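You operate a simulated robot arm through the tools that you are given. There is no shell and no other tool. Be economical: measure what you need, move in short steps, check, and stop when the job is done.

Carry out the task below with a simulated robot arm. There is one attempt and no reset: what you move stays moved.

Task
Squeeze the carrot in the holed steel cup dry in the tall dark press.
Fine: shut the white stub lever, seat the cup, press with fingers clear till 60 ml shows, raise the handle, set the cup on the white mat.

It is judged by the outcome, as a careful person would: the job done as asked, and still so three seconds after it is handed in. It fails if anything else is knocked over, pushed out of place, dropped, spilled or broken.

Robot
A 6-joint arm with a two-finger parallel gripper, fixed in place. Base frame: the origin is at the foot of the arm, x ahead of it, y to its left, z up; the work surface is at about z = 850. Readings come in mm, degrees, newtons and seconds.
With the tool pointing down near the work surface it reaches from about 260 to 680 mm from the base axis. Its first joint turns from -66.0 to 66.0 degrees. Payload 2.9 kg.
Tool frame: the origin (TCP) lies between the finger pads and is the grasp point; the fingertips stand 30 mm ahead of it; z points along the fingers, y is the line along which they close. Largest opening 110 mm; finger width 20, thickness 10; the body of the gripper, 48 by 112 mm, starts 55 mm behind the TCP.
Orientation is that of the tool frame in the base frame, as a unit quaternion [x, y, z, w]. With the fingers straight down and closing along the base's y, the tool's x points along the base's -x, its y along +y and its z along -z.

Tools
- The arm moves only by the tool move_arm. Its argument "deltas" is one flat list of numbers, 7 for each row, row after row: the finger opening in mm, from 0 to 110, then the shift along the base's x, y, z in units of 50 mm (1.0 is 50 mm), then the turn, a rotation vector about the base's x, y, z in units of 5 degrees (1.0 is 5 degrees). In form: [hand, x, y, z, wx, wy, wz, hand, x, y, z, wx, wy, wz, ...]. A call has 1 to 12 rows; each row shifts and turns the commanded pose from where the row before left it. A call with a number of a shift or a turn outside -1 to 1 is refused whole. A row lasts 0.2 s, in which the tool goes at most 50 mm and 8.6 degrees; a call with a longer step from one row to the next is refused whole, and so is a gripper value outside its range. A pose out of reach is approached as far as the arm can. The call stops where the force on the tool passes 70 N (or 10 N more than at its start, if that is more) or the arm is blocked; 0.2 s more then pass. Each finger travels about 108 mm/s and halts on what it meets, pressing with about 33 N; the grip force reading is that of the motor and also rises with nothing between the fingers. The clock runs only during rows and for 0.2 s after the last one: add rows that do not move to give the fingers time. It gives the time, the measured TCP pose, the force on the tool (base axes), the opening and the grip force at its end, in the units of the frame above (readings bear some noise), and new pictures: "pictures" is both (left out), scene, wrist or none.
- Cameras (640 x 400 px; columns grow to the right, rows downward): "scene" is fixed at [82.4, 430.5, 1398]; the picture's right is [-0.75, -0.66, 0.00], its down [-0.28, 0.32, -0.91] and it looks along [0.59, -0.68, -0.42] (base axes); focal length 373 px, centre (320, 200). "wrist" rides on the gripper at [72, 17, -103] in the tool frame; the picture's right is [-0.23, 0.97, 0.00], its down [-0.76, -0.18, -0.62] and it looks along [-0.61, -0.14, 0.78] (tool axes); focal length 222 px, centre (320, 200). There is no depth. A picture from a camera that has moved, and an enlarged one, comes with that camera's place and axes in the base frame and with its lens.
- inspect(camera, box): a new picture of the part [left, top, right, bottom] of that camera's present view, enlarged. No time passes.
- hand_in(): hands the job in; it is judged then, once.

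Work in short steps. Places have to be worked out from the pictures, the camera data and where the tool is seen: move nearer, look again, correct. Check each grasp and each placing, and mend what went wrong. You have 120 turns and 170 pictures in all, those below and enlarged ones among them. Open the gripper and draw the arm clear of the work before you hand the job in, unless the task says otherwise; then end with one line.

The tools are called after "Request:" as name(argument=value, ...) on one line, values as JSON. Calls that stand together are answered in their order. move_arm: Moves the arm, as the interface text tells. Its arguments: {"type":"object","properties":{"deltas":{"type":"array","items":{"type":"number"}},"pictures":{"type":"string","enum":["both","scene","wrist","none"]}},"required":["deltas"]} The other tools are called the same way: inspect (camera, box) takes an enlarged picture of a part of a camera's view; hand_in () hands the job in.

At the start:

```text
t: 0.0
eef_pos: [387.4, 13.3, 1259.2]
tool_rot: [0.0, 1.0, 0.0, 0.0]
force: [0.2, 0.6, 0.0]
gripper_width: 110.2
finger_force: 0.2
```

scene: 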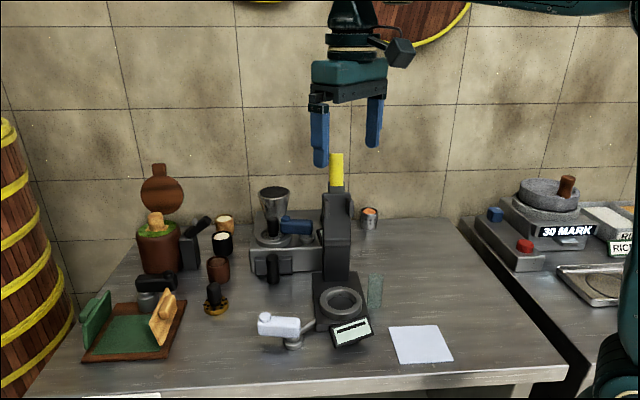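
wrist: 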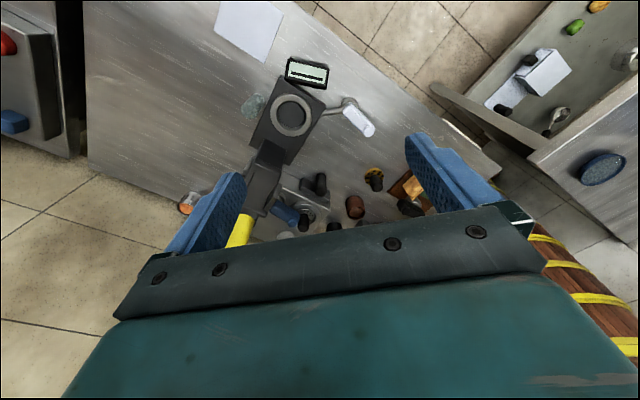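

I'll enlarge the press area and the cup area to understand the layout.

Request:
inspect(camera="scene", box=[230, 140, 470, 370])

Request:
inspect(camera="wrist", box=[170, 40, 410, 250])

Request:
inspect(camera="scene", box=[80, 150, 320, 370])

```text
1.74 times, centred on (350, 255) of scene
camera zoom: at [82.4, 430.5, 1398.0], right [-0.75, -0.66, 0.0], down [-0.28, 0.32, -0.91], along [0.59, -0.68, -0.42], focal length 649 px, centre (268, 104)
```

zoom: 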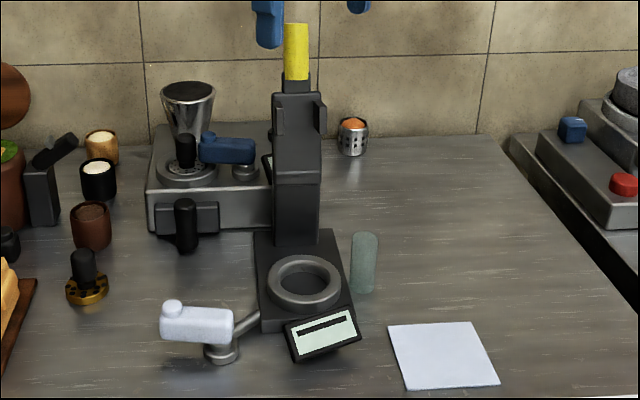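

```text
1.90 times, centred on (290, 145) of wrist
camera zoom: at [316.8, 30.4, 1362.3], right [0.23, 0.97, 0.0], down [0.76, -0.18, 0.62], along [0.61, -0.14, -0.78], focal length 423 px, centre (377, 305)
```

zoom: 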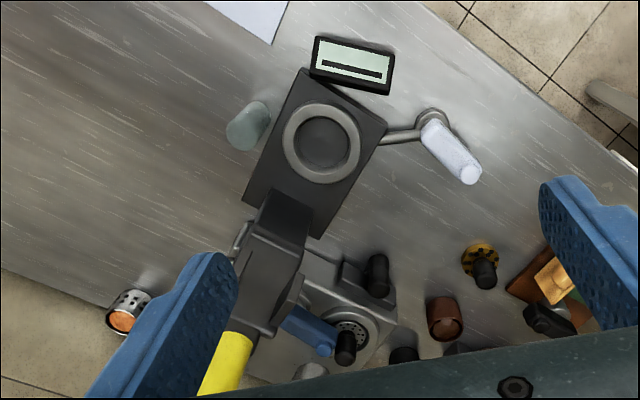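

```text
1.82 times, centred on (200, 260) of scene
camera zoom: at [82.4, 430.5, 1398.0], right [-0.75, -0.66, 0.0], down [-0.28, 0.32, -0.91], along [0.59, -0.68, -0.42], focal length 678 px, centre (538, 91)
```

zoom: 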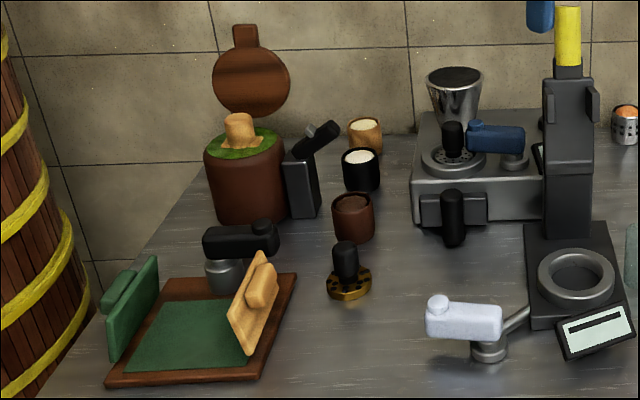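

The press stands near (450,-60) for its ring, the white lever near (460..526, 70..90), and the cup around (622,-412), at the edge of reach. I move lower for a closer look at the lever and display.

Request:
move_arm(deltas=[110, -0.3, 0.36, -0.85, 0, 0, 0, 110, -0.3, 0.36, -0.85, 0, 0, 0, 110, -0.3, 0.36, -0.85, 0, 0, 0, 110, -0.24, 0.36, -0.85, 0, 0, 0, 110, 0, 0.36, -0.85, 0, 0, 0])

```text
t: 1.2
eef_pos: [329.8, 101.5, 1047.7]
tool_rot: [0.001, 1.0, 0.0, 0.001]
force: [-0.7, -0.3, 0.6]
gripper_width: 109.9
finger_force: 0.0
camera wrist: at [259.5, 118.7, 1150.3], right [0.23, 0.97, 0.0], down [0.76, -0.18, 0.62], along [0.61, -0.14, -0.78], focal length 222 px, centre (320, 200)
```

scene: 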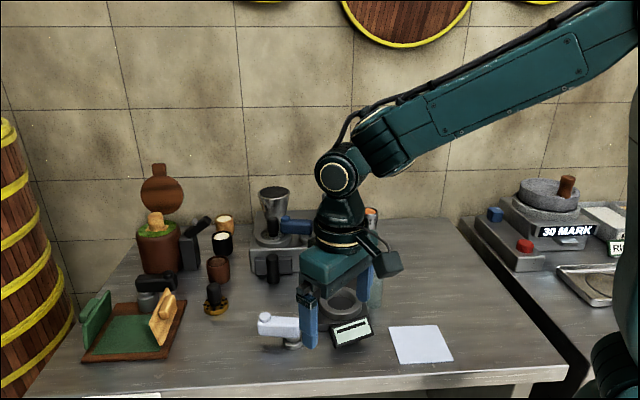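
wrist: 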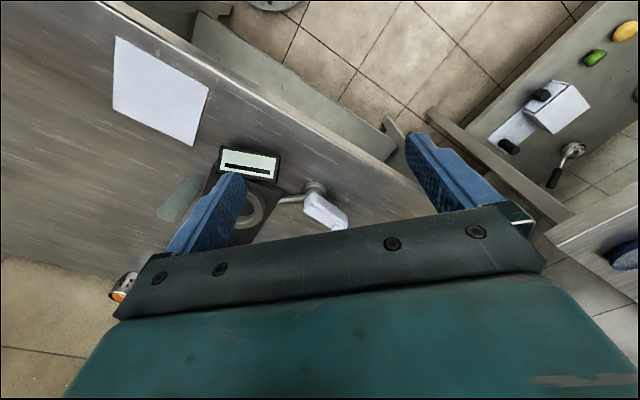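

Request:
inspect(camera="wrist", box=[200, 130, 370, 250])

Request:
inspect(camera="scene", box=[240, 290, 390, 370])

```text
3.33 times, centred on (285, 190) of wrist
camera zoom: at [259.5, 118.7, 1150.3], right [0.23, 0.97, 0.0], down [0.76, -0.18, 0.62], along [0.61, -0.14, -0.78], focal length 740 px, centre (437, 233)
```

zoom: 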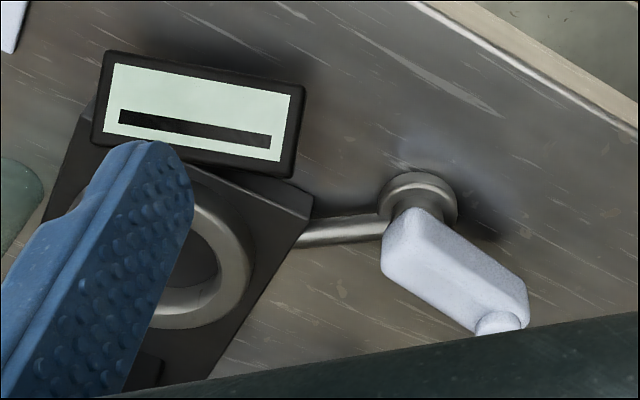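

```text
4.27 times, centred on (315, 330) of scene
camera zoom: at [82.4, 430.5, 1398.0], right [-0.75, -0.66, 0.0], down [-0.28, 0.32, -0.91], along [0.59, -0.68, -0.42], focal length 1592 px, centre (341, -355)
```

zoom: 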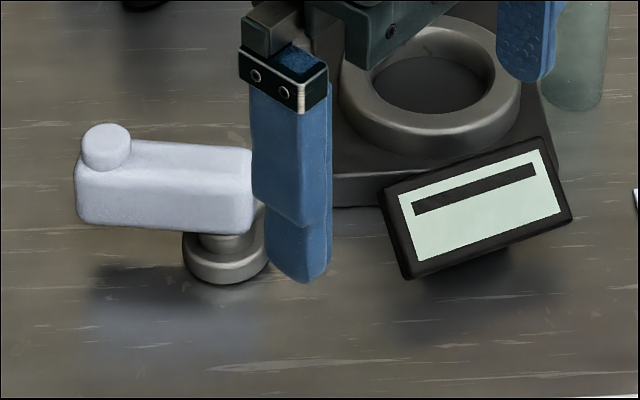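

The lever turns on an upright post at about (458,66). I move so that the camera looks nearly straight down on it to judge its angle, the pipe and any stops.

Request:
move_arm(deltas=[110, 0.6, 0, 0, 0, 0, 0, 110, 0.8, 0, 0, 0, 0, 0, 110, 0.9, 0, 0, 0, 0, 0, 110, 0.7, 0, 0, 0, 0, 0, 110, 0, 0, 0, 0, 0, 0])

Request:
inspect(camera="wrist", box=[200, 50, 440, 200])

```text
t: 2.4
eef_pos: [480.0, 102.5, 1048.9]
tool_rot: [0.001, 1.0, 0.0, 0.0]
force: [0.3, -0.1, 1.2]
gripper_width: 110.2
finger_force: 0.1
camera wrist: at [410.1, 120.2, 1152.3], right [0.23, 0.97, 0.0], down [0.76, -0.18, 0.62], along [0.61, -0.14, -0.78], focal length 222 px, centre (320, 200)
```

scene: 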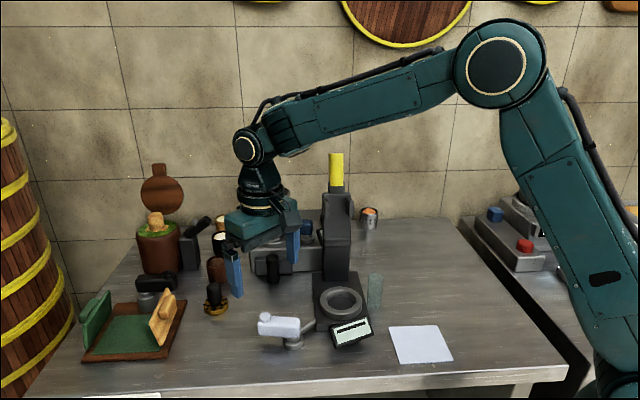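
wrist: 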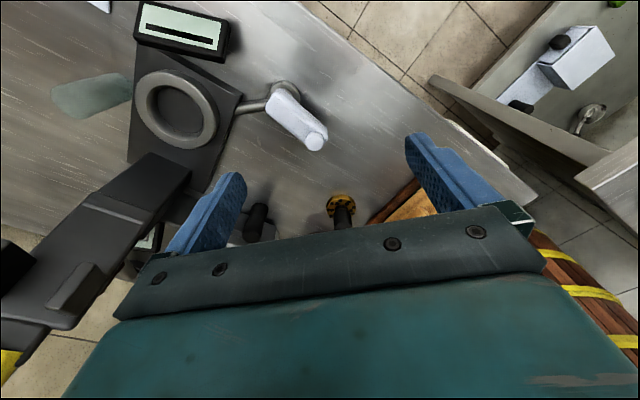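

```text
2.67 times, centred on (320, 125) of wrist
camera zoom: at [410.1, 120.2, 1152.3], right [0.23, 0.97, 0.0], down [0.76, -0.18, 0.62], along [0.61, -0.14, -0.78], focal length 592 px, centre (320, 400)
```

zoom: 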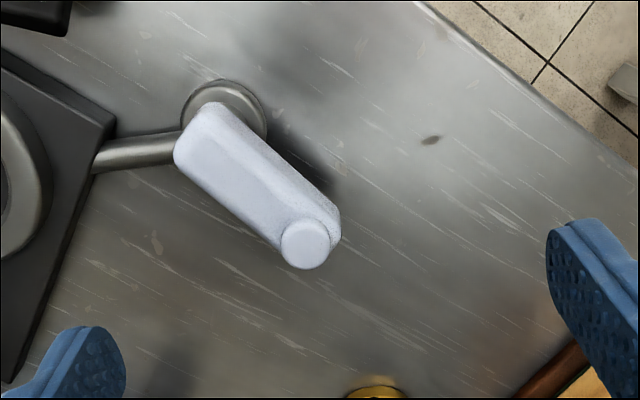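

The lever points at about 26° from base x (end near (516,88), top about z=900), while its pipe runs roughly along y. I straddle the lever's end with the fingers half open so I can feel which way it turns.

Request:
move_arm(deltas=[70, 0.3, -0.16, -0.4, 0, 0, 0, 66, 0.3, -0.16, -0.8, 0, 0, 0, 66, 0, 0, -0.8, 0, 0, 0, 66, 0, 0, -0.5, 0, 0, 0, 66, 0, 0, -0.32, 0, 0, 0])

Request:
inspect(camera="scene", box=[210, 230, 390, 370])

```text
t: 3.6
eef_pos: [511.1, 86.3, 906.1]
tool_rot: [0.0, 1.0, 0.001, 0.0]
force: [-0.3, -1.0, 0.5]
gripper_width: 66.0
finger_force: 0.1
camera wrist: at [440.1, 103.0, 1009.4], right [0.23, 0.97, 0.0], down [0.76, -0.18, 0.62], along [0.61, -0.14, -0.78], focal length 222 px, centre (320, 200)
```

scene: 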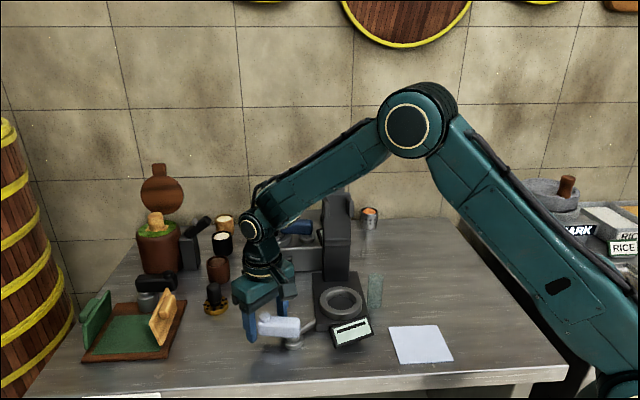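
wrist: 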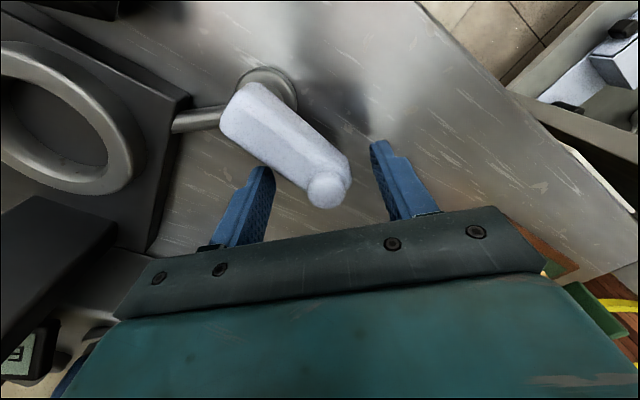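

```text
2.86 times, centred on (300, 300) of scene
camera zoom: at [82.5, 430.5, 1398.0], right [-0.75, -0.66, 0.0], down [-0.28, 0.32, -0.91], along [0.59, -0.68, -0.42], focal length 1066 px, centre (377, -86)
```

zoom: 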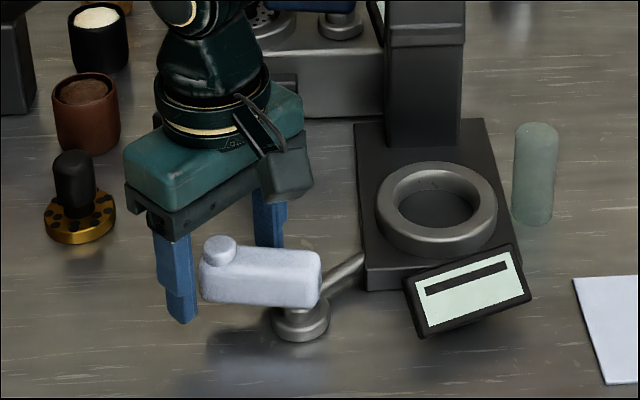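

The fingers flank the lever. I push gently toward +y in small steps and read the force.

Request:
move_arm(deltas=[66, 0, 0.2, 0, 0, 0, 0, 66, 0, 0.2, 0, 0, 0, 0, 66, 0, 0.1, 0, 0, 0, 0, 66, 0, 0.1, 0, 0, 0, 0], pictures="wrist")

```text
t: 4.6
eef_pos: [512.1, 113.5, 904.8]
tool_rot: [0.005, 1.0, -0.001, 0.002]
force: [16.8, -33.3, -4.0]
gripper_width: 82.4
finger_force: 15.9
camera wrist: at [441.2, 131.4, 1008.7], right [0.24, 0.97, 0.0], down [0.76, -0.18, 0.63], along [0.61, -0.15, -0.78], focal length 222 px, centre (320, 200)
```

wrist: 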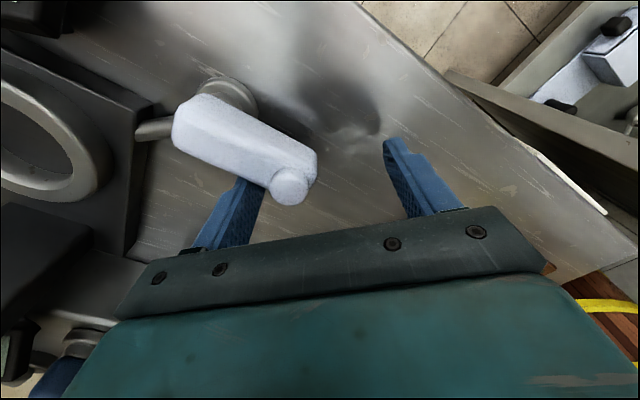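

The lever yielded only a few mm at 33 N. I back off and try the other way to compare.

Request:
move_arm(deltas=[66, 0, -0.5, 0, 0, 0, 0, 66, 0, -0.5, 0, 0, 0, 0, 66, 0, -0.1, 0, 0, 0, 0, 66, 0, -0.1, 0, 0, 0, 0, 66, 0, 0, 0, 0, 0, 0], pictures="wrist")

```text
t: 5.8
eef_pos: [511.4, 59.0, 906.3]
tool_rot: [0.0, 1.0, 0.0, -0.001]
force: [-1.1, 1.1, -0.5]
gripper_width: 66.8
finger_force: 0.1
camera wrist: at [439.2, 75.0, 1009.1], right [0.23, 0.97, 0.0], down [0.76, -0.18, 0.62], along [0.61, -0.14, -0.78], focal length 222 px, centre (320, 200)
```

wrist: 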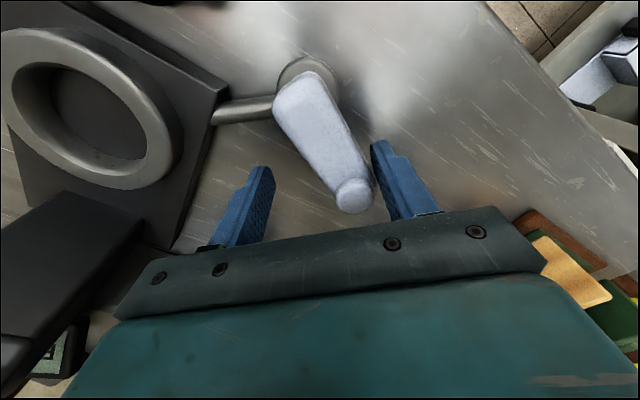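

It moved freely toward -y, so the +y side was a stop (open) and shutting goes clockwise. I'll use closed fingers on the lever's +y flank: lift, shift, descend.

Request:
move_arm(deltas=[66, 0, 0.2, 0.6, 0, 0, 0, 0, 0, 0.4, 0.6, 0, 0, 0, 0, 0, 0.6, 0, 0, 0, 0, 0, 0, 0, 0, 0, 0, 0, 0, 0, 0, -0.6, 0, 0, 0, 0, 0, 0, -0.6, 0, 0, 0, 0, 0.06, -0.3, 0, 0, 0, 0, 0, 0.1, -0.3, 0, 0, 0, 0], pictures="wrist")

```text
t: 7.6
eef_pos: [517.6, 89.4, 906.0]
tool_rot: [0.001, 1.0, -0.001, 0.0]
force: [2.0, 2.1, -1.2]
gripper_width: 0.3
finger_force: 32.3
camera wrist: at [447.1, 104.8, 1009.2], right [0.23, 0.97, 0.0], down [0.76, -0.18, 0.62], along [0.61, -0.14, -0.78], focal length 222 px, centre (320, 200)
```

wrist: 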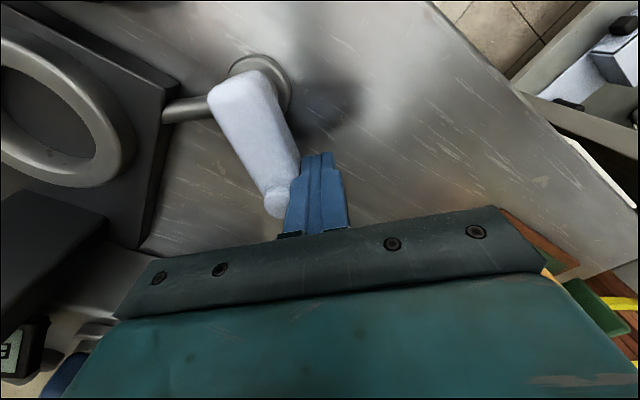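

The finger is turning the lever clockwise with little force. I go on along the arc.

Request:
move_arm(deltas=[0, 0.04, -0.2, 0, 0, 0, 0, 0, 0.02, -0.2, 0, 0, 0, 0, 0, 0, -0.2, 0, 0, 0, 0, 0, -0.04, -0.2, 0, 0, 0, 0], pictures="wrist")

```text
t: 8.6
eef_pos: [519.2, 48.9, 905.8]
tool_rot: [0.0, 1.0, 0.0, -0.001]
force: [0.1, 0.2, -0.3]
gripper_width: 0.0
finger_force: 33.6
camera wrist: at [448.9, 65.2, 1008.2], right [0.23, 0.97, 0.0], down [0.76, -0.18, 0.62], along [0.61, -0.14, -0.78], focal length 222 px, centre (320, 200)
```

wrist: 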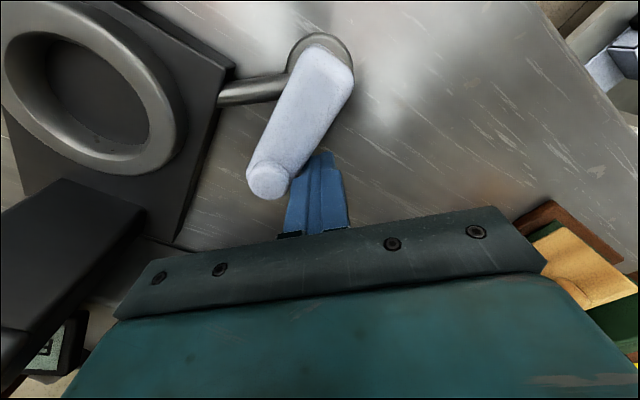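

The lever is now at about -40°, still turning freely. I continue until the stop.

Request:
move_arm(deltas=[0, -0.06, -0.16, 0, 0, 0, 0, 0, -0.1, -0.16, 0, 0, 0, 0, 0, -0.12, -0.14, 0, 0, 0, 0], pictures="both")

```text
t: 9.2
eef_pos: [519.8, 47.8, 906.0]
tool_rot: [-0.016, 1.0, 0.01, 0.011]
force: [13.9, 14.2, -9.9]
gripper_width: 0.2
finger_force: 33.0
stopped in row 2: the force on the tool passed its limit (the readings are from after the stop); the commanded pose is now the measured one
camera wrist: at [445.4, 60.3, 1007.5], right [0.2, 0.98, 0.02], down [0.75, -0.17, 0.64], along [0.63, -0.11, -0.77], focal length 222 px, centre (320, 200)
```

scene: 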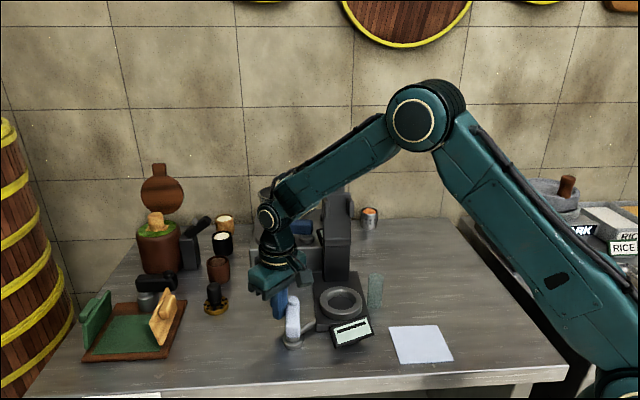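
wrist: 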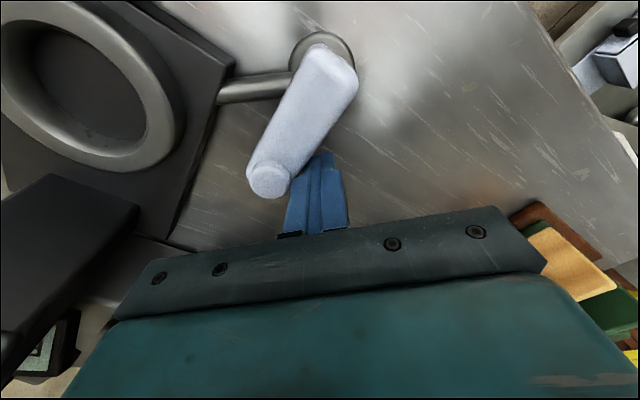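

The lever met a firm stop at about -45°, parallel to the press's side: shut. I back off, straighten the tool, rise, and move for a view of the press head.

Request:
move_arm(deltas=[0, 0.2, 0.4, 0, -0.23, 0.25, -0.37, 0, 0, 0.2, 0.8, 0, 0, 0, 0, -0.6, 0, 0.8, 0, 0, 0, 0, -0.8, 0, 0.8, 0, 0, 0, 0, -0.9, 0, 0.5, 0, 0, 0, 0, -0.9, 0, 0, 0, 0, 0, 0, -0.9, -0.3, 0, 0, 0, 0, 0, -0.4, -0.9, 0, 0, 0, 0], pictures="both")

Request:
inspect(camera="wrist", box=[80, 120, 400, 320])

Request:
inspect(camera="scene", box=[260, 140, 420, 360])

```text
refused: row 4 steps farther than a row can; nothing moved
```

```text
2.00 times, centred on (240, 220) of wrist
camera zoom: at [445.4, 60.3, 1007.5], right [0.2, 0.98, 0.02], down [0.75, -0.17, 0.64], along [0.63, -0.11, -0.77], focal length 444 px, centre (480, 160)
```

zoom: 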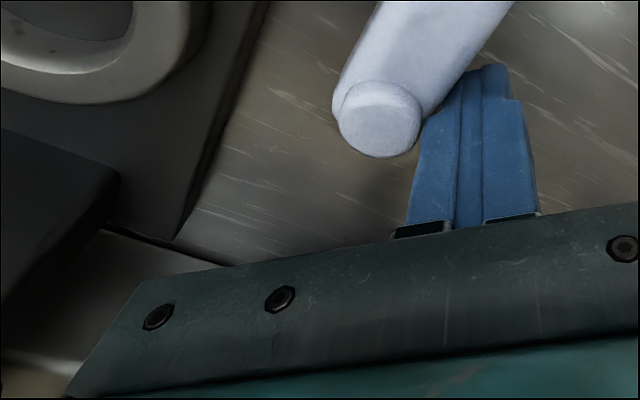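

```text
1.82 times, centred on (340, 250) of scene
camera zoom: at [83.0, 430.9, 1397.9], right [-0.75, -0.66, 0.0], down [-0.28, 0.32, -0.91], along [0.59, -0.69, -0.42], focal length 678 px, centre (284, 109)
```

zoom: 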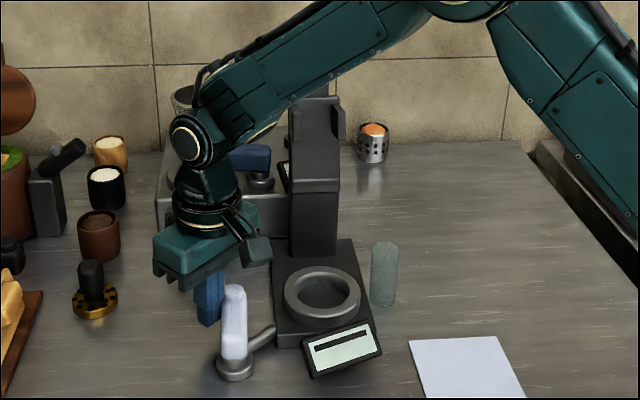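

I retry with smaller steps.

Request:
move_arm(deltas=[0, 0.2, 0.4, 0, -0.23, 0.25, -0.37, 0, 0, 0.2, 0.8, 0, 0, 0, 0, -0.5, 0, 0.7, 0, 0, 0, 0, -0.7, 0, 0.6, 0, 0, 0, 0, -0.8, 0, 0.4, 0, 0, 0, 0, -0.9, 0, 0, 0, 0, 0, 0, -0.9, -0.3, 0, 0, 0, 0, 0, -0.3, -0.8, 0, 0, 0, 0, 0, 0, -0.9, 0, 0, 0, 0], pictures="wrist")

Request:
inspect(camera="wrist", box=[80, 0, 400, 220])

```text
t: 11.2
eef_pos: [323.1, -25.6, 1033.9]
tool_rot: [0.002, 1.0, -0.002, -0.002]
force: [0.3, -0.8, -0.1]
gripper_width: 0.2
finger_force: 33.0
camera wrist: at [252.7, -9.0, 1135.9], right [0.23, 0.97, 0.0], down [0.76, -0.18, 0.62], along [0.6, -0.15, -0.78], focal length 222 px, centre (320, 200)
```

wrist: 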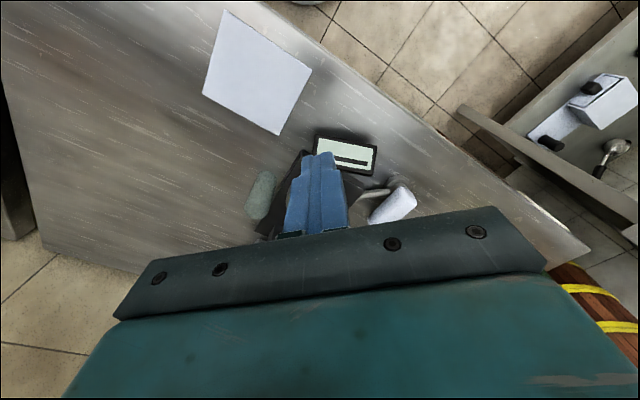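

```text
1.82 times, centred on (240, 110) of wrist
camera zoom: at [252.7, -9.0, 1135.9], right [0.23, 0.97, 0.0], down [0.76, -0.18, 0.62], along [0.6, -0.15, -0.78], focal length 404 px, centre (466, 364)
```

zoom: 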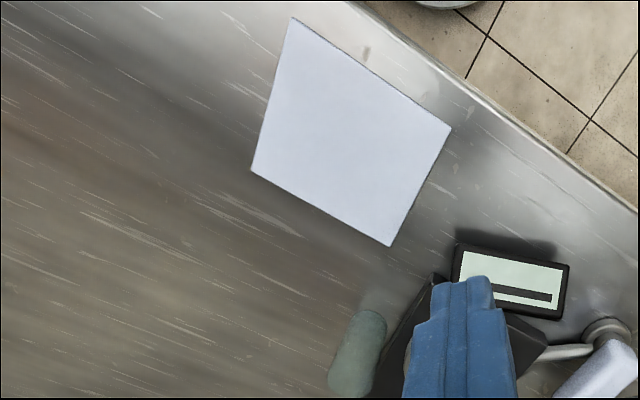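

The mat centre is near (277,-90). Next I yaw the tool toward the cup and travel there, keeping nearer the base to stay clear of the press.

Request:
move_arm(deltas=[0, 0, -0.8, 0.2, 0, 0, -0.96, 20, 0, -0.8, 0.2, 0, 0, -0.96, 60, 0, -0.8, 0.2, 0, 0, -0.96, 90, 0, -0.8, 0.2, 0, 0, -0.96, 90, 0.3, -0.8, 0, 0, 0, -0.96, 90, 0.7, -0.5, 0, 0, 0, -0.96, 90, 0.7, -0.2, 0, 0, 0, -0.96, 90, 0.6, 0, 0, 0, 0, 0, 90, 0, 0, 0, 0, 0, 0], pictures="both")

```text
t: 13.2
eef_pos: [437.9, -260.5, 1069.5]
tool_rot: [0.292, 0.956, -0.001, -0.002]
force: [-0.4, 0.5, 0.4]
gripper_width: 90.0
finger_force: 0.1
camera wrist: at [388.4, -205.9, 1172.6], right [0.73, 0.68, 0.0], down [0.54, -0.57, 0.62], along [0.42, -0.46, -0.78], focal length 222 px, centre (320, 200)
```

scene: 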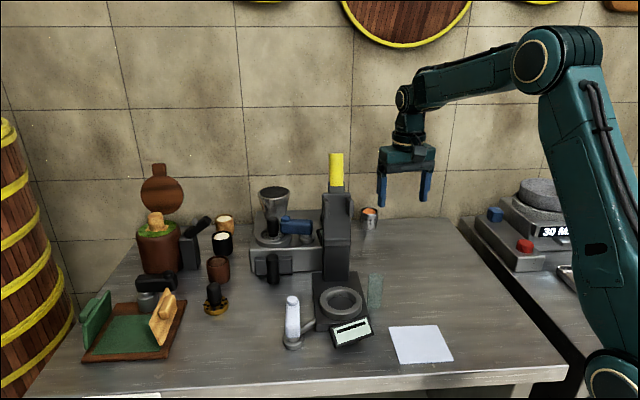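
wrist: 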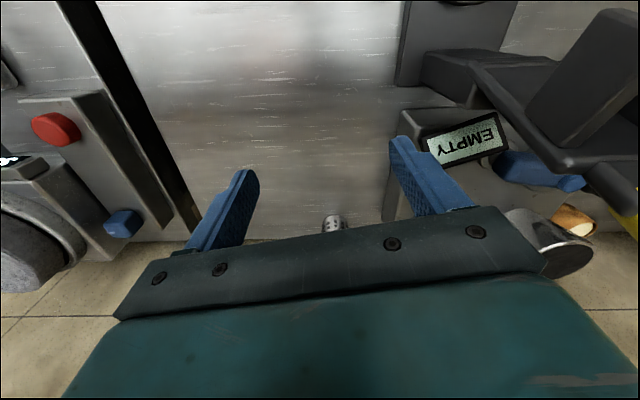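

Request:
inspect(camera="wrist", box=[380, 0, 640, 240])

Request:
inspect(camera="scene", box=[240, 140, 400, 300])

```text
1.67 times, centred on (510, 120) of wrist
camera zoom: at [388.4, -205.9, 1172.6], right [0.73, 0.68, 0.0], down [0.54, -0.57, 0.62], along [0.42, -0.46, -0.78], focal length 370 px, centre (3, 333)
```

zoom: 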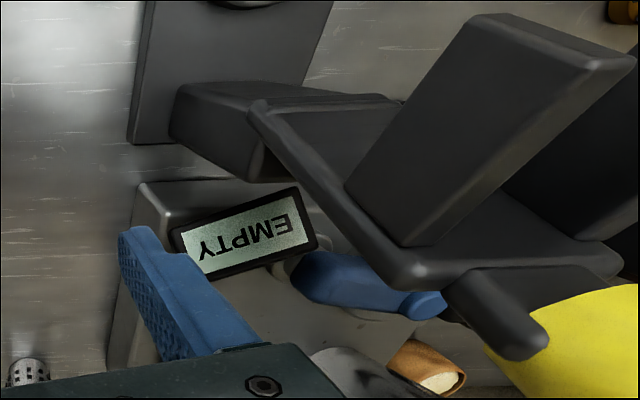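

```text
2.50 times, centred on (320, 220) of scene
camera zoom: at [82.5, 430.5, 1398.0], right [-0.75, -0.66, 0.0], down [-0.28, 0.32, -0.91], along [0.59, -0.68, -0.42], focal length 933 px, centre (320, 150)
```

zoom: 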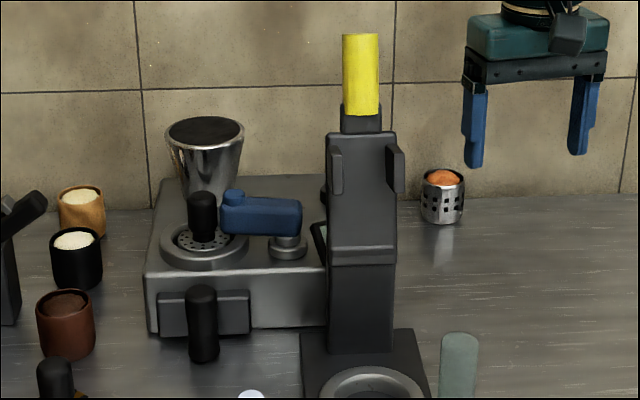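

The cup stands clear at the back. I tilt the tool outward by 40° toward it, since it's beyond vertical reach, while moving in above and before it.

Request:
move_arm(deltas=[90, 0.25, -0.21, -0.17, -0.552, -0.834, 0, 90, 0.25, -0.21, -0.17, -0.552, -0.834, 0, 90, 0.25, -0.21, -0.17, -0.552, -0.834, 0, 90, 0.25, -0.21, -0.17, -0.552, -0.834, 0, 90, 0.25, -0.21, -0.17, -0.552, -0.834, 0, 90, 0.25, -0.21, -0.17, -0.552, -0.834, 0, 90, 0.25, -0.21, -0.17, -0.552, -0.834, 0, 90, 0.25, -0.21, -0.17, -0.552, -0.834, 0, 90, 0, 0, 0, 0, 0, 0], pictures="both")

```text
t: 15.2
eef_pos: [536.9, -343.5, 1001.6]
tool_rot: [0.275, 0.9, -0.099, 0.325]
force: [-0.1, 0.8, -0.2]
gripper_width: 89.8
finger_force: 0.2
camera wrist: at [447.4, -262.5, 1033.4], right [0.69, 0.71, 0.15], down [0.05, -0.25, 0.97], along [0.72, -0.66, -0.21], focal length 222 px, centre (320, 200)
```

scene: 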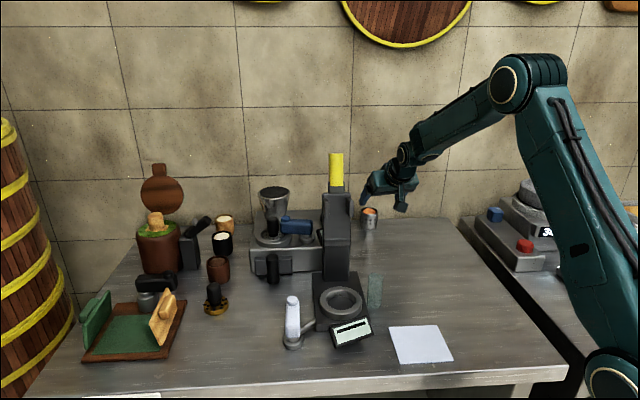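
wrist: 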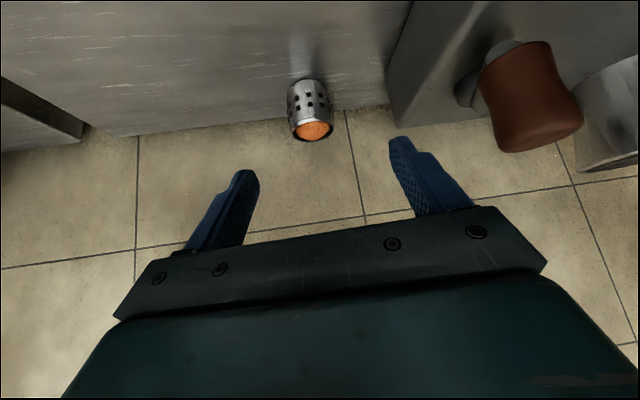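

The cup is centred near (623,-415), about 50 mm wide and 50 high. I go to a pre-grasp point 60 mm short of it and look.

Request:
move_arm(deltas=[90, 0.35, -0.33, -0.47, 0, 0, 0, 90, 0.35, -0.33, -0.47, 0, 0, 0, 90, 0.35, -0.33, -0.47, 0, 0, 0, 90, 0, 0, 0, 0, 0, 0], pictures="both")

```text
t: 16.2
eef_pos: [588.7, -392.9, 932.2]
tool_rot: [0.274, 0.899, -0.098, 0.326]
force: [0.3, -0.3, 0.6]
gripper_width: 89.9
finger_force: 0.0
camera wrist: at [499.0, -310.9, 965.2], right [0.69, 0.71, 0.15], down [0.05, -0.25, 0.97], along [0.72, -0.66, -0.21], focal length 222 px, centre (320, 200)
```

scene: 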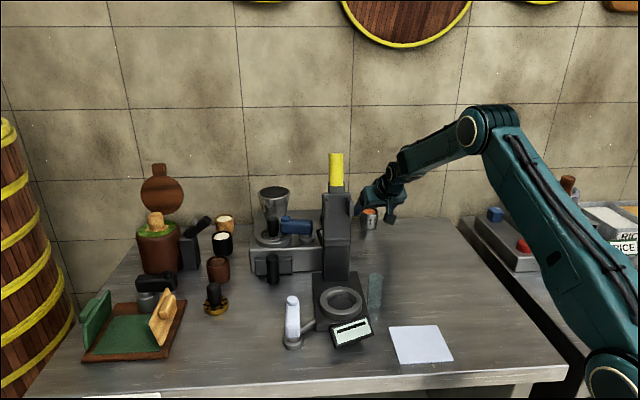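
wrist: 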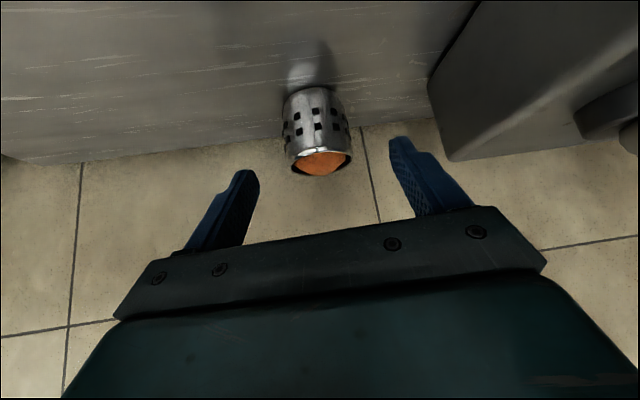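

Aligned. I advance along the finger direction to the grasp point, fingers still open.

Request:
move_arm(deltas=[90, 0.33, -0.22, -0.48, 0, 0, 0, 90, 0.33, -0.22, -0.46, 0, 0, 0, 90, 0, 0, 0, 0, 0, 0], pictures="both")

Request:
inspect(camera="scene", box=[330, 160, 430, 240])

```text
t: 17.0
eef_pos: [622.1, -414.5, 884.2]
tool_rot: [0.275, 0.899, -0.099, 0.326]
force: [-0.5, 0.1, 0.3]
gripper_width: 90.2
finger_force: 0.1
camera wrist: at [532.2, -333.3, 916.7], right [0.69, 0.71, 0.15], down [0.05, -0.25, 0.97], along [0.72, -0.66, -0.21], focal length 222 px, centre (320, 200)
```

scene: 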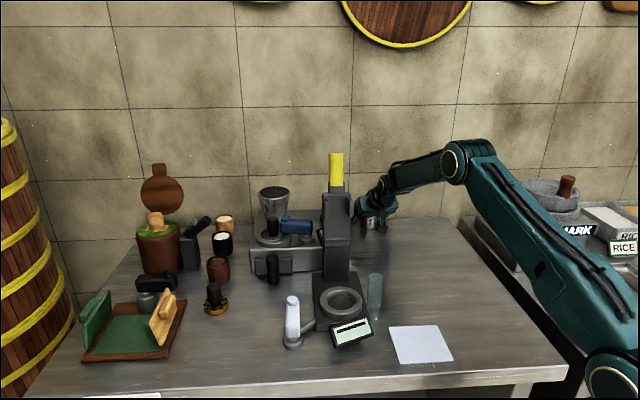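
wrist: 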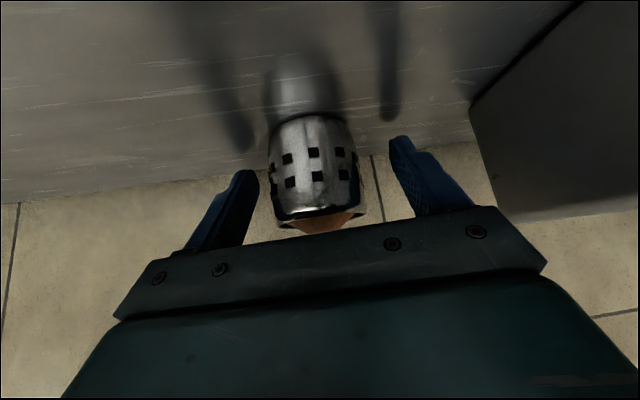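

```text
5.00 times, centred on (380, 200) of scene
camera zoom: at [82.5, 430.5, 1398.0], right [-0.75, -0.66, 0.0], down [-0.28, 0.32, -0.91], along [0.59, -0.68, -0.42], focal length 1866 px, centre (20, 200)
```

zoom: 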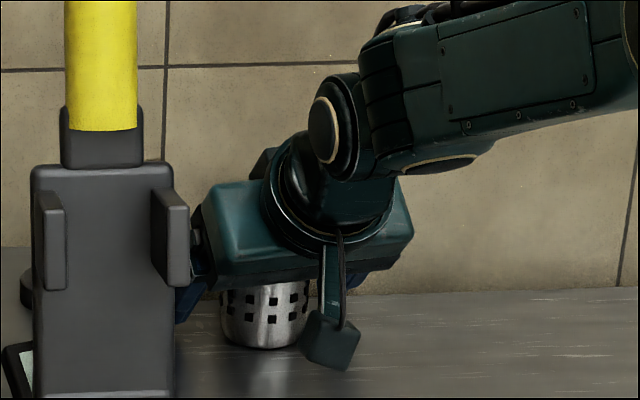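

The cup is between the fingers. I raise 18 mm so the grip sits near the rim and leaves the cup's lower half free for seating, then close.

Request:
move_arm(deltas=[90, -0.02, 0.02, 0.37, 0, 0, 0, 70, 0, 0, 0, 0, 0, 0, 40, 0, 0, 0, 0, 0, 0, 40, 0, 0, 0, 0, 0, 0, 40, 0, 0, 0, 0, 0, 0], pictures="wrist")

```text
t: 18.2
eef_pos: [621.1, -415.0, 903.5]
tool_rot: [0.275, 0.899, -0.1, 0.325]
force: [-0.8, -0.2, 1.2]
gripper_width: 51.1
finger_force: 32.8
camera wrist: at [530.9, -332.6, 936.0], right [0.69, 0.71, 0.15], down [0.05, -0.25, 0.97], along [0.72, -0.66, -0.21], focal length 222 px, centre (320, 200)
```

wrist: 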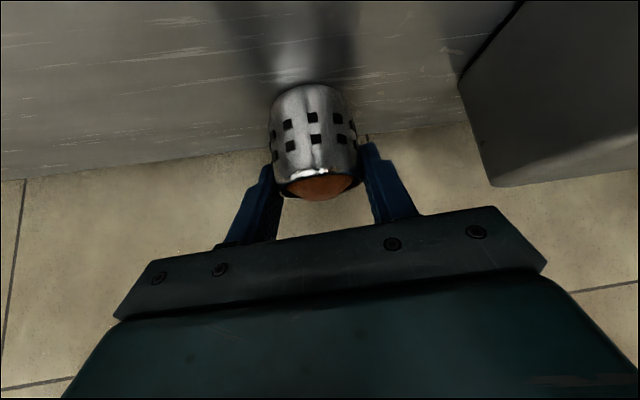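

Gripped at 51 mm. I lift slowly and look.

Request:
move_arm(deltas=[40, 0, 0, 0.2, 0, 0, 0, 40, 0, 0, 0.4, 0, 0, 0, 40, 0, 0, 0.6, 0, 0, 0, 40, 0, 0, 0, 0, 0, 0], pictures="both")

Request:
inspect(camera="wrist", box=[220, 50, 420, 230])

```text
t: 19.2
eef_pos: [624.3, -413.1, 966.0]
tool_rot: [0.275, 0.9, -0.099, 0.325]
force: [0.7, 0.3, -1.3]
gripper_width: 51.0
finger_force: 32.9
camera wrist: at [534.3, -331.6, 997.7], right [0.69, 0.71, 0.15], down [0.06, -0.25, 0.97], along [0.72, -0.66, -0.21], focal length 222 px, centre (320, 200)
```

scene: 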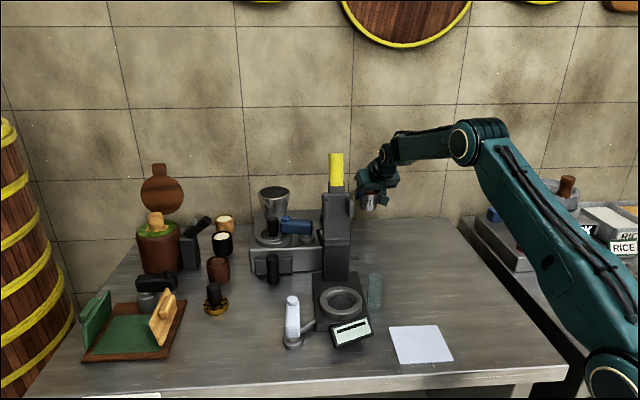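
wrist: 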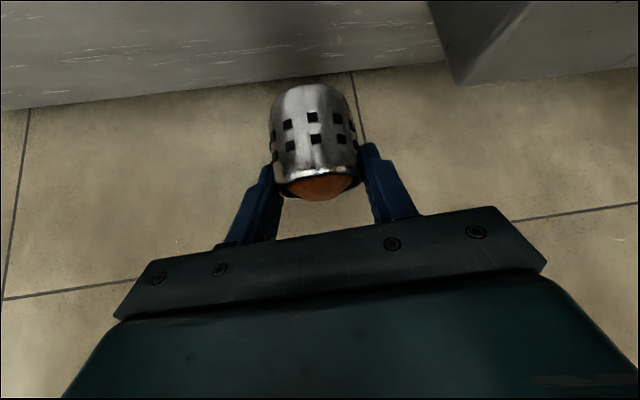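

```text
2.22 times, centred on (320, 140) of wrist
camera zoom: at [534.3, -331.6, 997.7], right [0.69, 0.71, 0.15], down [0.06, -0.25, 0.97], along [0.72, -0.66, -0.21], focal length 494 px, centre (320, 333)
```

zoom: 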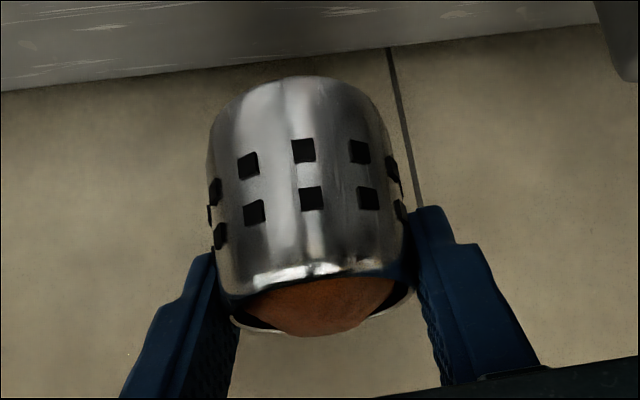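

The cup is held firmly. I lift to a safe height and carry it back around the near side of the press.

Request:
move_arm(deltas=[40, -0.2, 0.13, 0.6, 0, 0, 0, 40, -0.4, 0.26, 0.6, 0, 0, 0, 40, -0.5, 0.3, 0.5, 0, 0, 0, 40, -0.7, 0.4, 0, 0, 0, 0, 40, -0.7, 0.4, 0, 0, 0, 0, 40, -0.7, 0.4, 0, 0, 0, 0, 40, -0.7, 0.4, 0, 0, 0, 0, 40, -0.6, 0.5, 0, 0, 0, 0, 40, -0.4, 0.7, 0, 0, 0, 0, 40, -0.3, 0.8, 0, 0, 0, 0, 40, -0.1, 0.7, 0, 0, 0, 0, 40, 0, 0, 0, 0, 0, 0], pictures="both")

```text
t: 21.8
eef_pos: [357.1, -164.4, 1051.4]
tool_rot: [0.275, 0.899, -0.099, 0.326]
force: [-0.2, 0.0, -1.7]
gripper_width: 51.1
finger_force: 33.2
camera wrist: at [266.4, -83.0, 1083.4], right [0.69, 0.71, 0.15], down [0.05, -0.25, 0.97], along [0.72, -0.66, -0.21], focal length 222 px, centre (320, 200)
```

scene: 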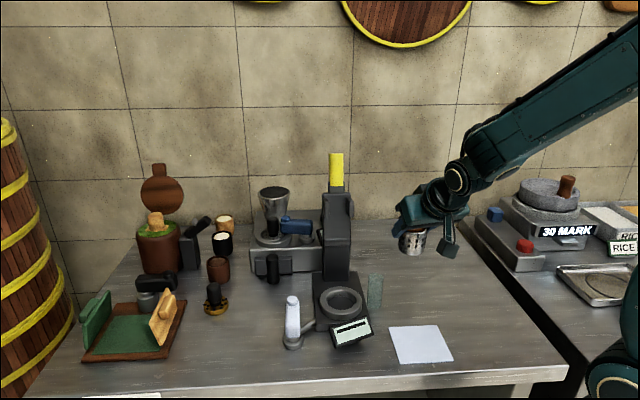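
wrist: 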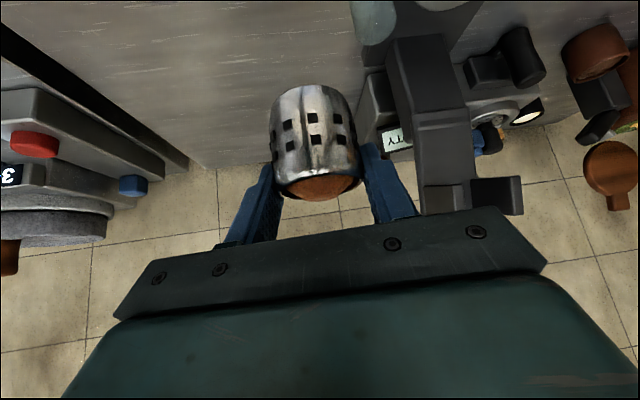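

Safe so far. I continue to a point in front of the ring, on the display side.

Request:
move_arm(deltas=[40, 0, 0.6, 0, 0, 0, 0, 40, 0.1, 0.8, 0, 0, 0, 0, 40, 0.2, 0.8, 0, 0, 0, 0, 40, 0.3, 0.7, 0, 0, 0, 0, 40, 0, 0, 0, 0, 0, 0], pictures="both")

Request:
inspect(camera="wrist", box=[180, 0, 460, 220])

```text
t: 23.0
eef_pos: [387.3, -19.6, 1047.9]
tool_rot: [0.276, 0.899, -0.099, 0.325]
force: [0.6, -0.9, -1.9]
gripper_width: 51.0
finger_force: 33.3
camera wrist: at [297.3, 61.1, 1080.3], right [0.69, 0.71, 0.15], down [0.05, -0.25, 0.97], along [0.72, -0.66, -0.21], focal length 222 px, centre (320, 200)
```

scene: 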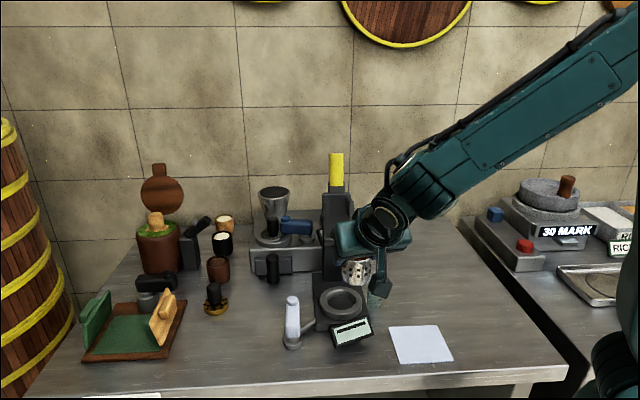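
wrist: 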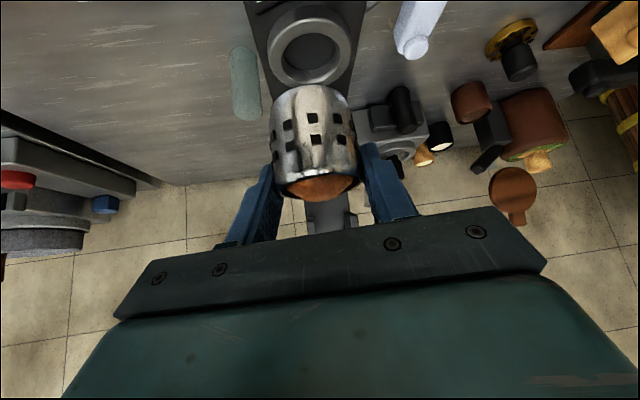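

```text
1.82 times, centred on (320, 110) of wrist
camera zoom: at [297.3, 61.1, 1080.3], right [0.69, 0.71, 0.15], down [0.05, -0.25, 0.97], along [0.72, -0.66, -0.21], focal length 404 px, centre (320, 364)
```

zoom: 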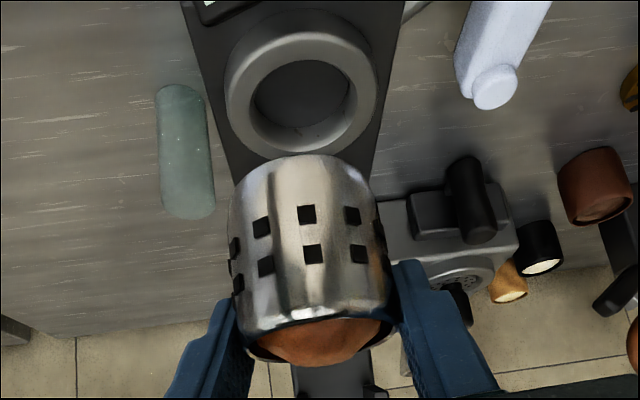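

The ring's centre is near (449,-60). I move the cup over it, bottom about 20 mm above the ring, then check.

Request:
move_arm(deltas=[40, 0.38, -0.25, -0.2, 0, 0, 0, 40, 0.38, -0.25, -0.3, 0, 0, 0, 40, 0.38, -0.25, -0.4, 0, 0, 0, 40, 0, 0, -0.4, 0, 0, 0, 40, 0, 0, -0.4, 0, 0, 0, 40, 0, 0, 0, 0, 0, 0], pictures="both")

Request:
inspect(camera="scene", box=[290, 240, 410, 350])

Request:
inspect(camera="wrist", box=[200, 0, 440, 220])

```text
t: 24.4
eef_pos: [444.3, -58.5, 964.4]
tool_rot: [0.275, 0.899, -0.098, 0.326]
force: [-0.8, -0.5, -1.0]
gripper_width: 51.1
finger_force: 32.5
camera wrist: at [353.9, 22.8, 996.6], right [0.69, 0.71, 0.15], down [0.05, -0.25, 0.97], along [0.72, -0.66, -0.21], focal length 222 px, centre (320, 200)
```

scene: 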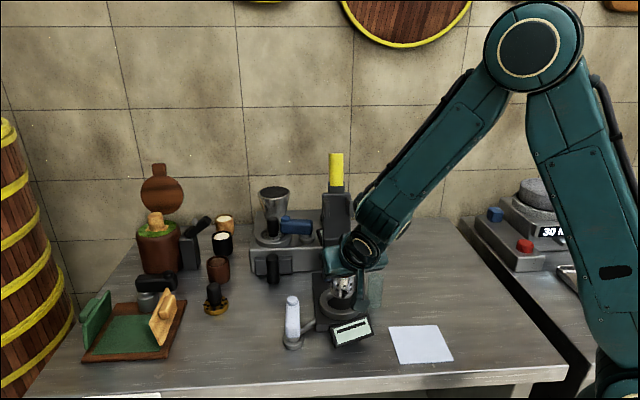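
wrist: 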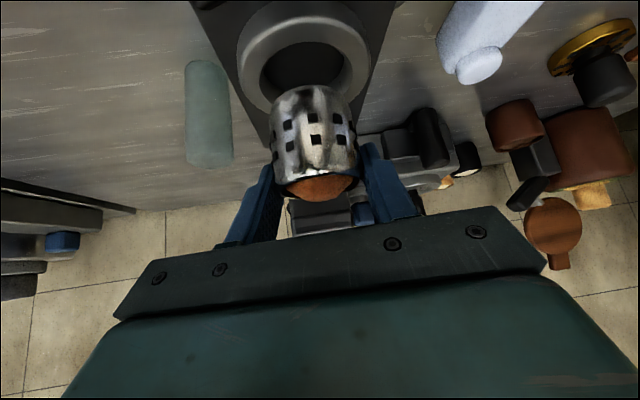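

```text
3.64 times, centred on (350, 295) of scene
camera zoom: at [82.5, 430.5, 1398.0], right [-0.75, -0.66, 0.0], down [-0.28, 0.32, -0.91], along [0.59, -0.68, -0.42], focal length 1357 px, centre (211, -146)
```

zoom: 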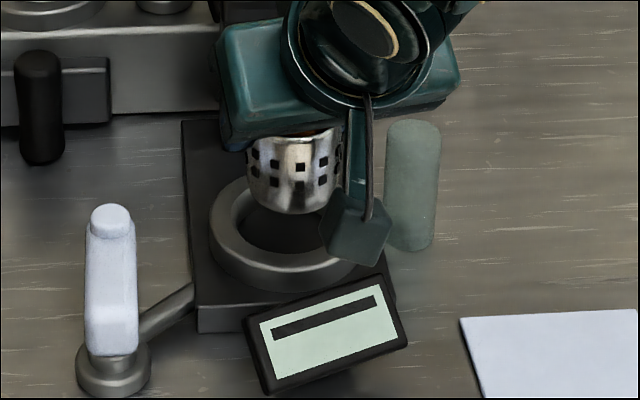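

```text
1.82 times, centred on (320, 110) of wrist
camera zoom: at [353.9, 22.8, 996.6], right [0.69, 0.71, 0.15], down [0.05, -0.25, 0.97], along [0.72, -0.66, -0.21], focal length 404 px, centre (320, 364)
```

zoom: 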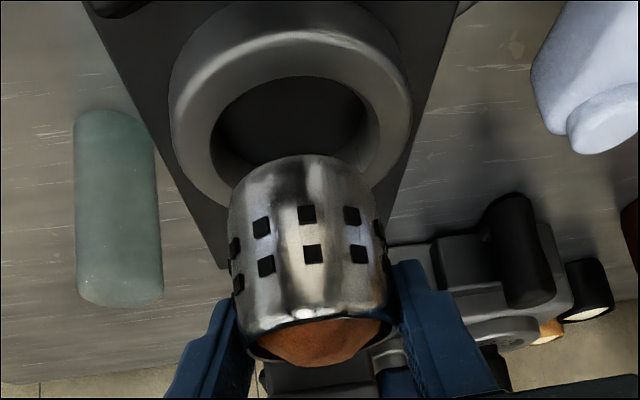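

The cup is laterally centred; the depth direction needs a closer check. I lower 20 mm and compare the edges again.

Request:
move_arm(deltas=[40, 0, 0, -0.2, 0, 0, 0, 40, 0, 0, -0.2, 0, 0, 0, 40, 0, 0, 0, 0, 0, 0], pictures="none")

Request:
inspect(camera="scene", box=[310, 250, 380, 310])

Request:
inspect(camera="wrist", box=[220, 0, 420, 200])

```text
t: 25.2
eef_pos: [444.0, -56.9, 945.6]
tool_rot: [0.275, 0.899, -0.098, 0.326]
force: [-0.4, 0.4, -0.1]
gripper_width: 50.8
finger_force: 32.6
```

```text
6.67 times, centred on (345, 280) of scene
camera zoom: at [82.5, 430.5, 1398.0], right [-0.75, -0.66, 0.0], down [-0.28, 0.32, -0.91], along [0.59, -0.68, -0.42], focal length 2488 px, centre (153, -333)
```

zoom: 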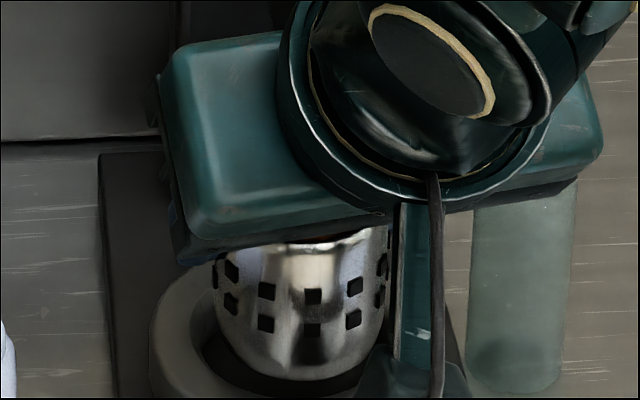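

```text
2.00 times, centred on (320, 100) of wrist
camera zoom: at [353.2, 24.9, 977.8], right [0.69, 0.71, 0.15], down [0.05, -0.25, 0.97], along [0.72, -0.66, -0.21], focal length 444 px, centre (320, 400)
```

zoom: 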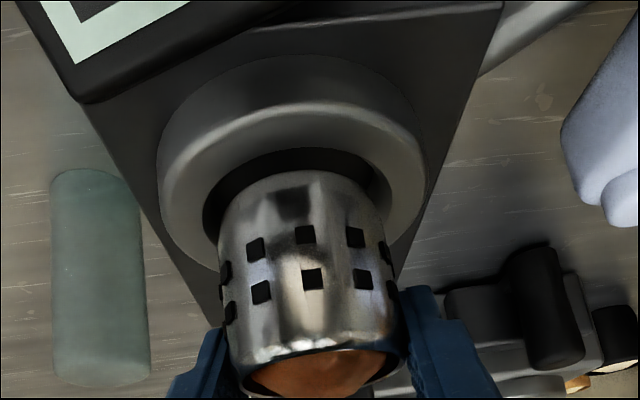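

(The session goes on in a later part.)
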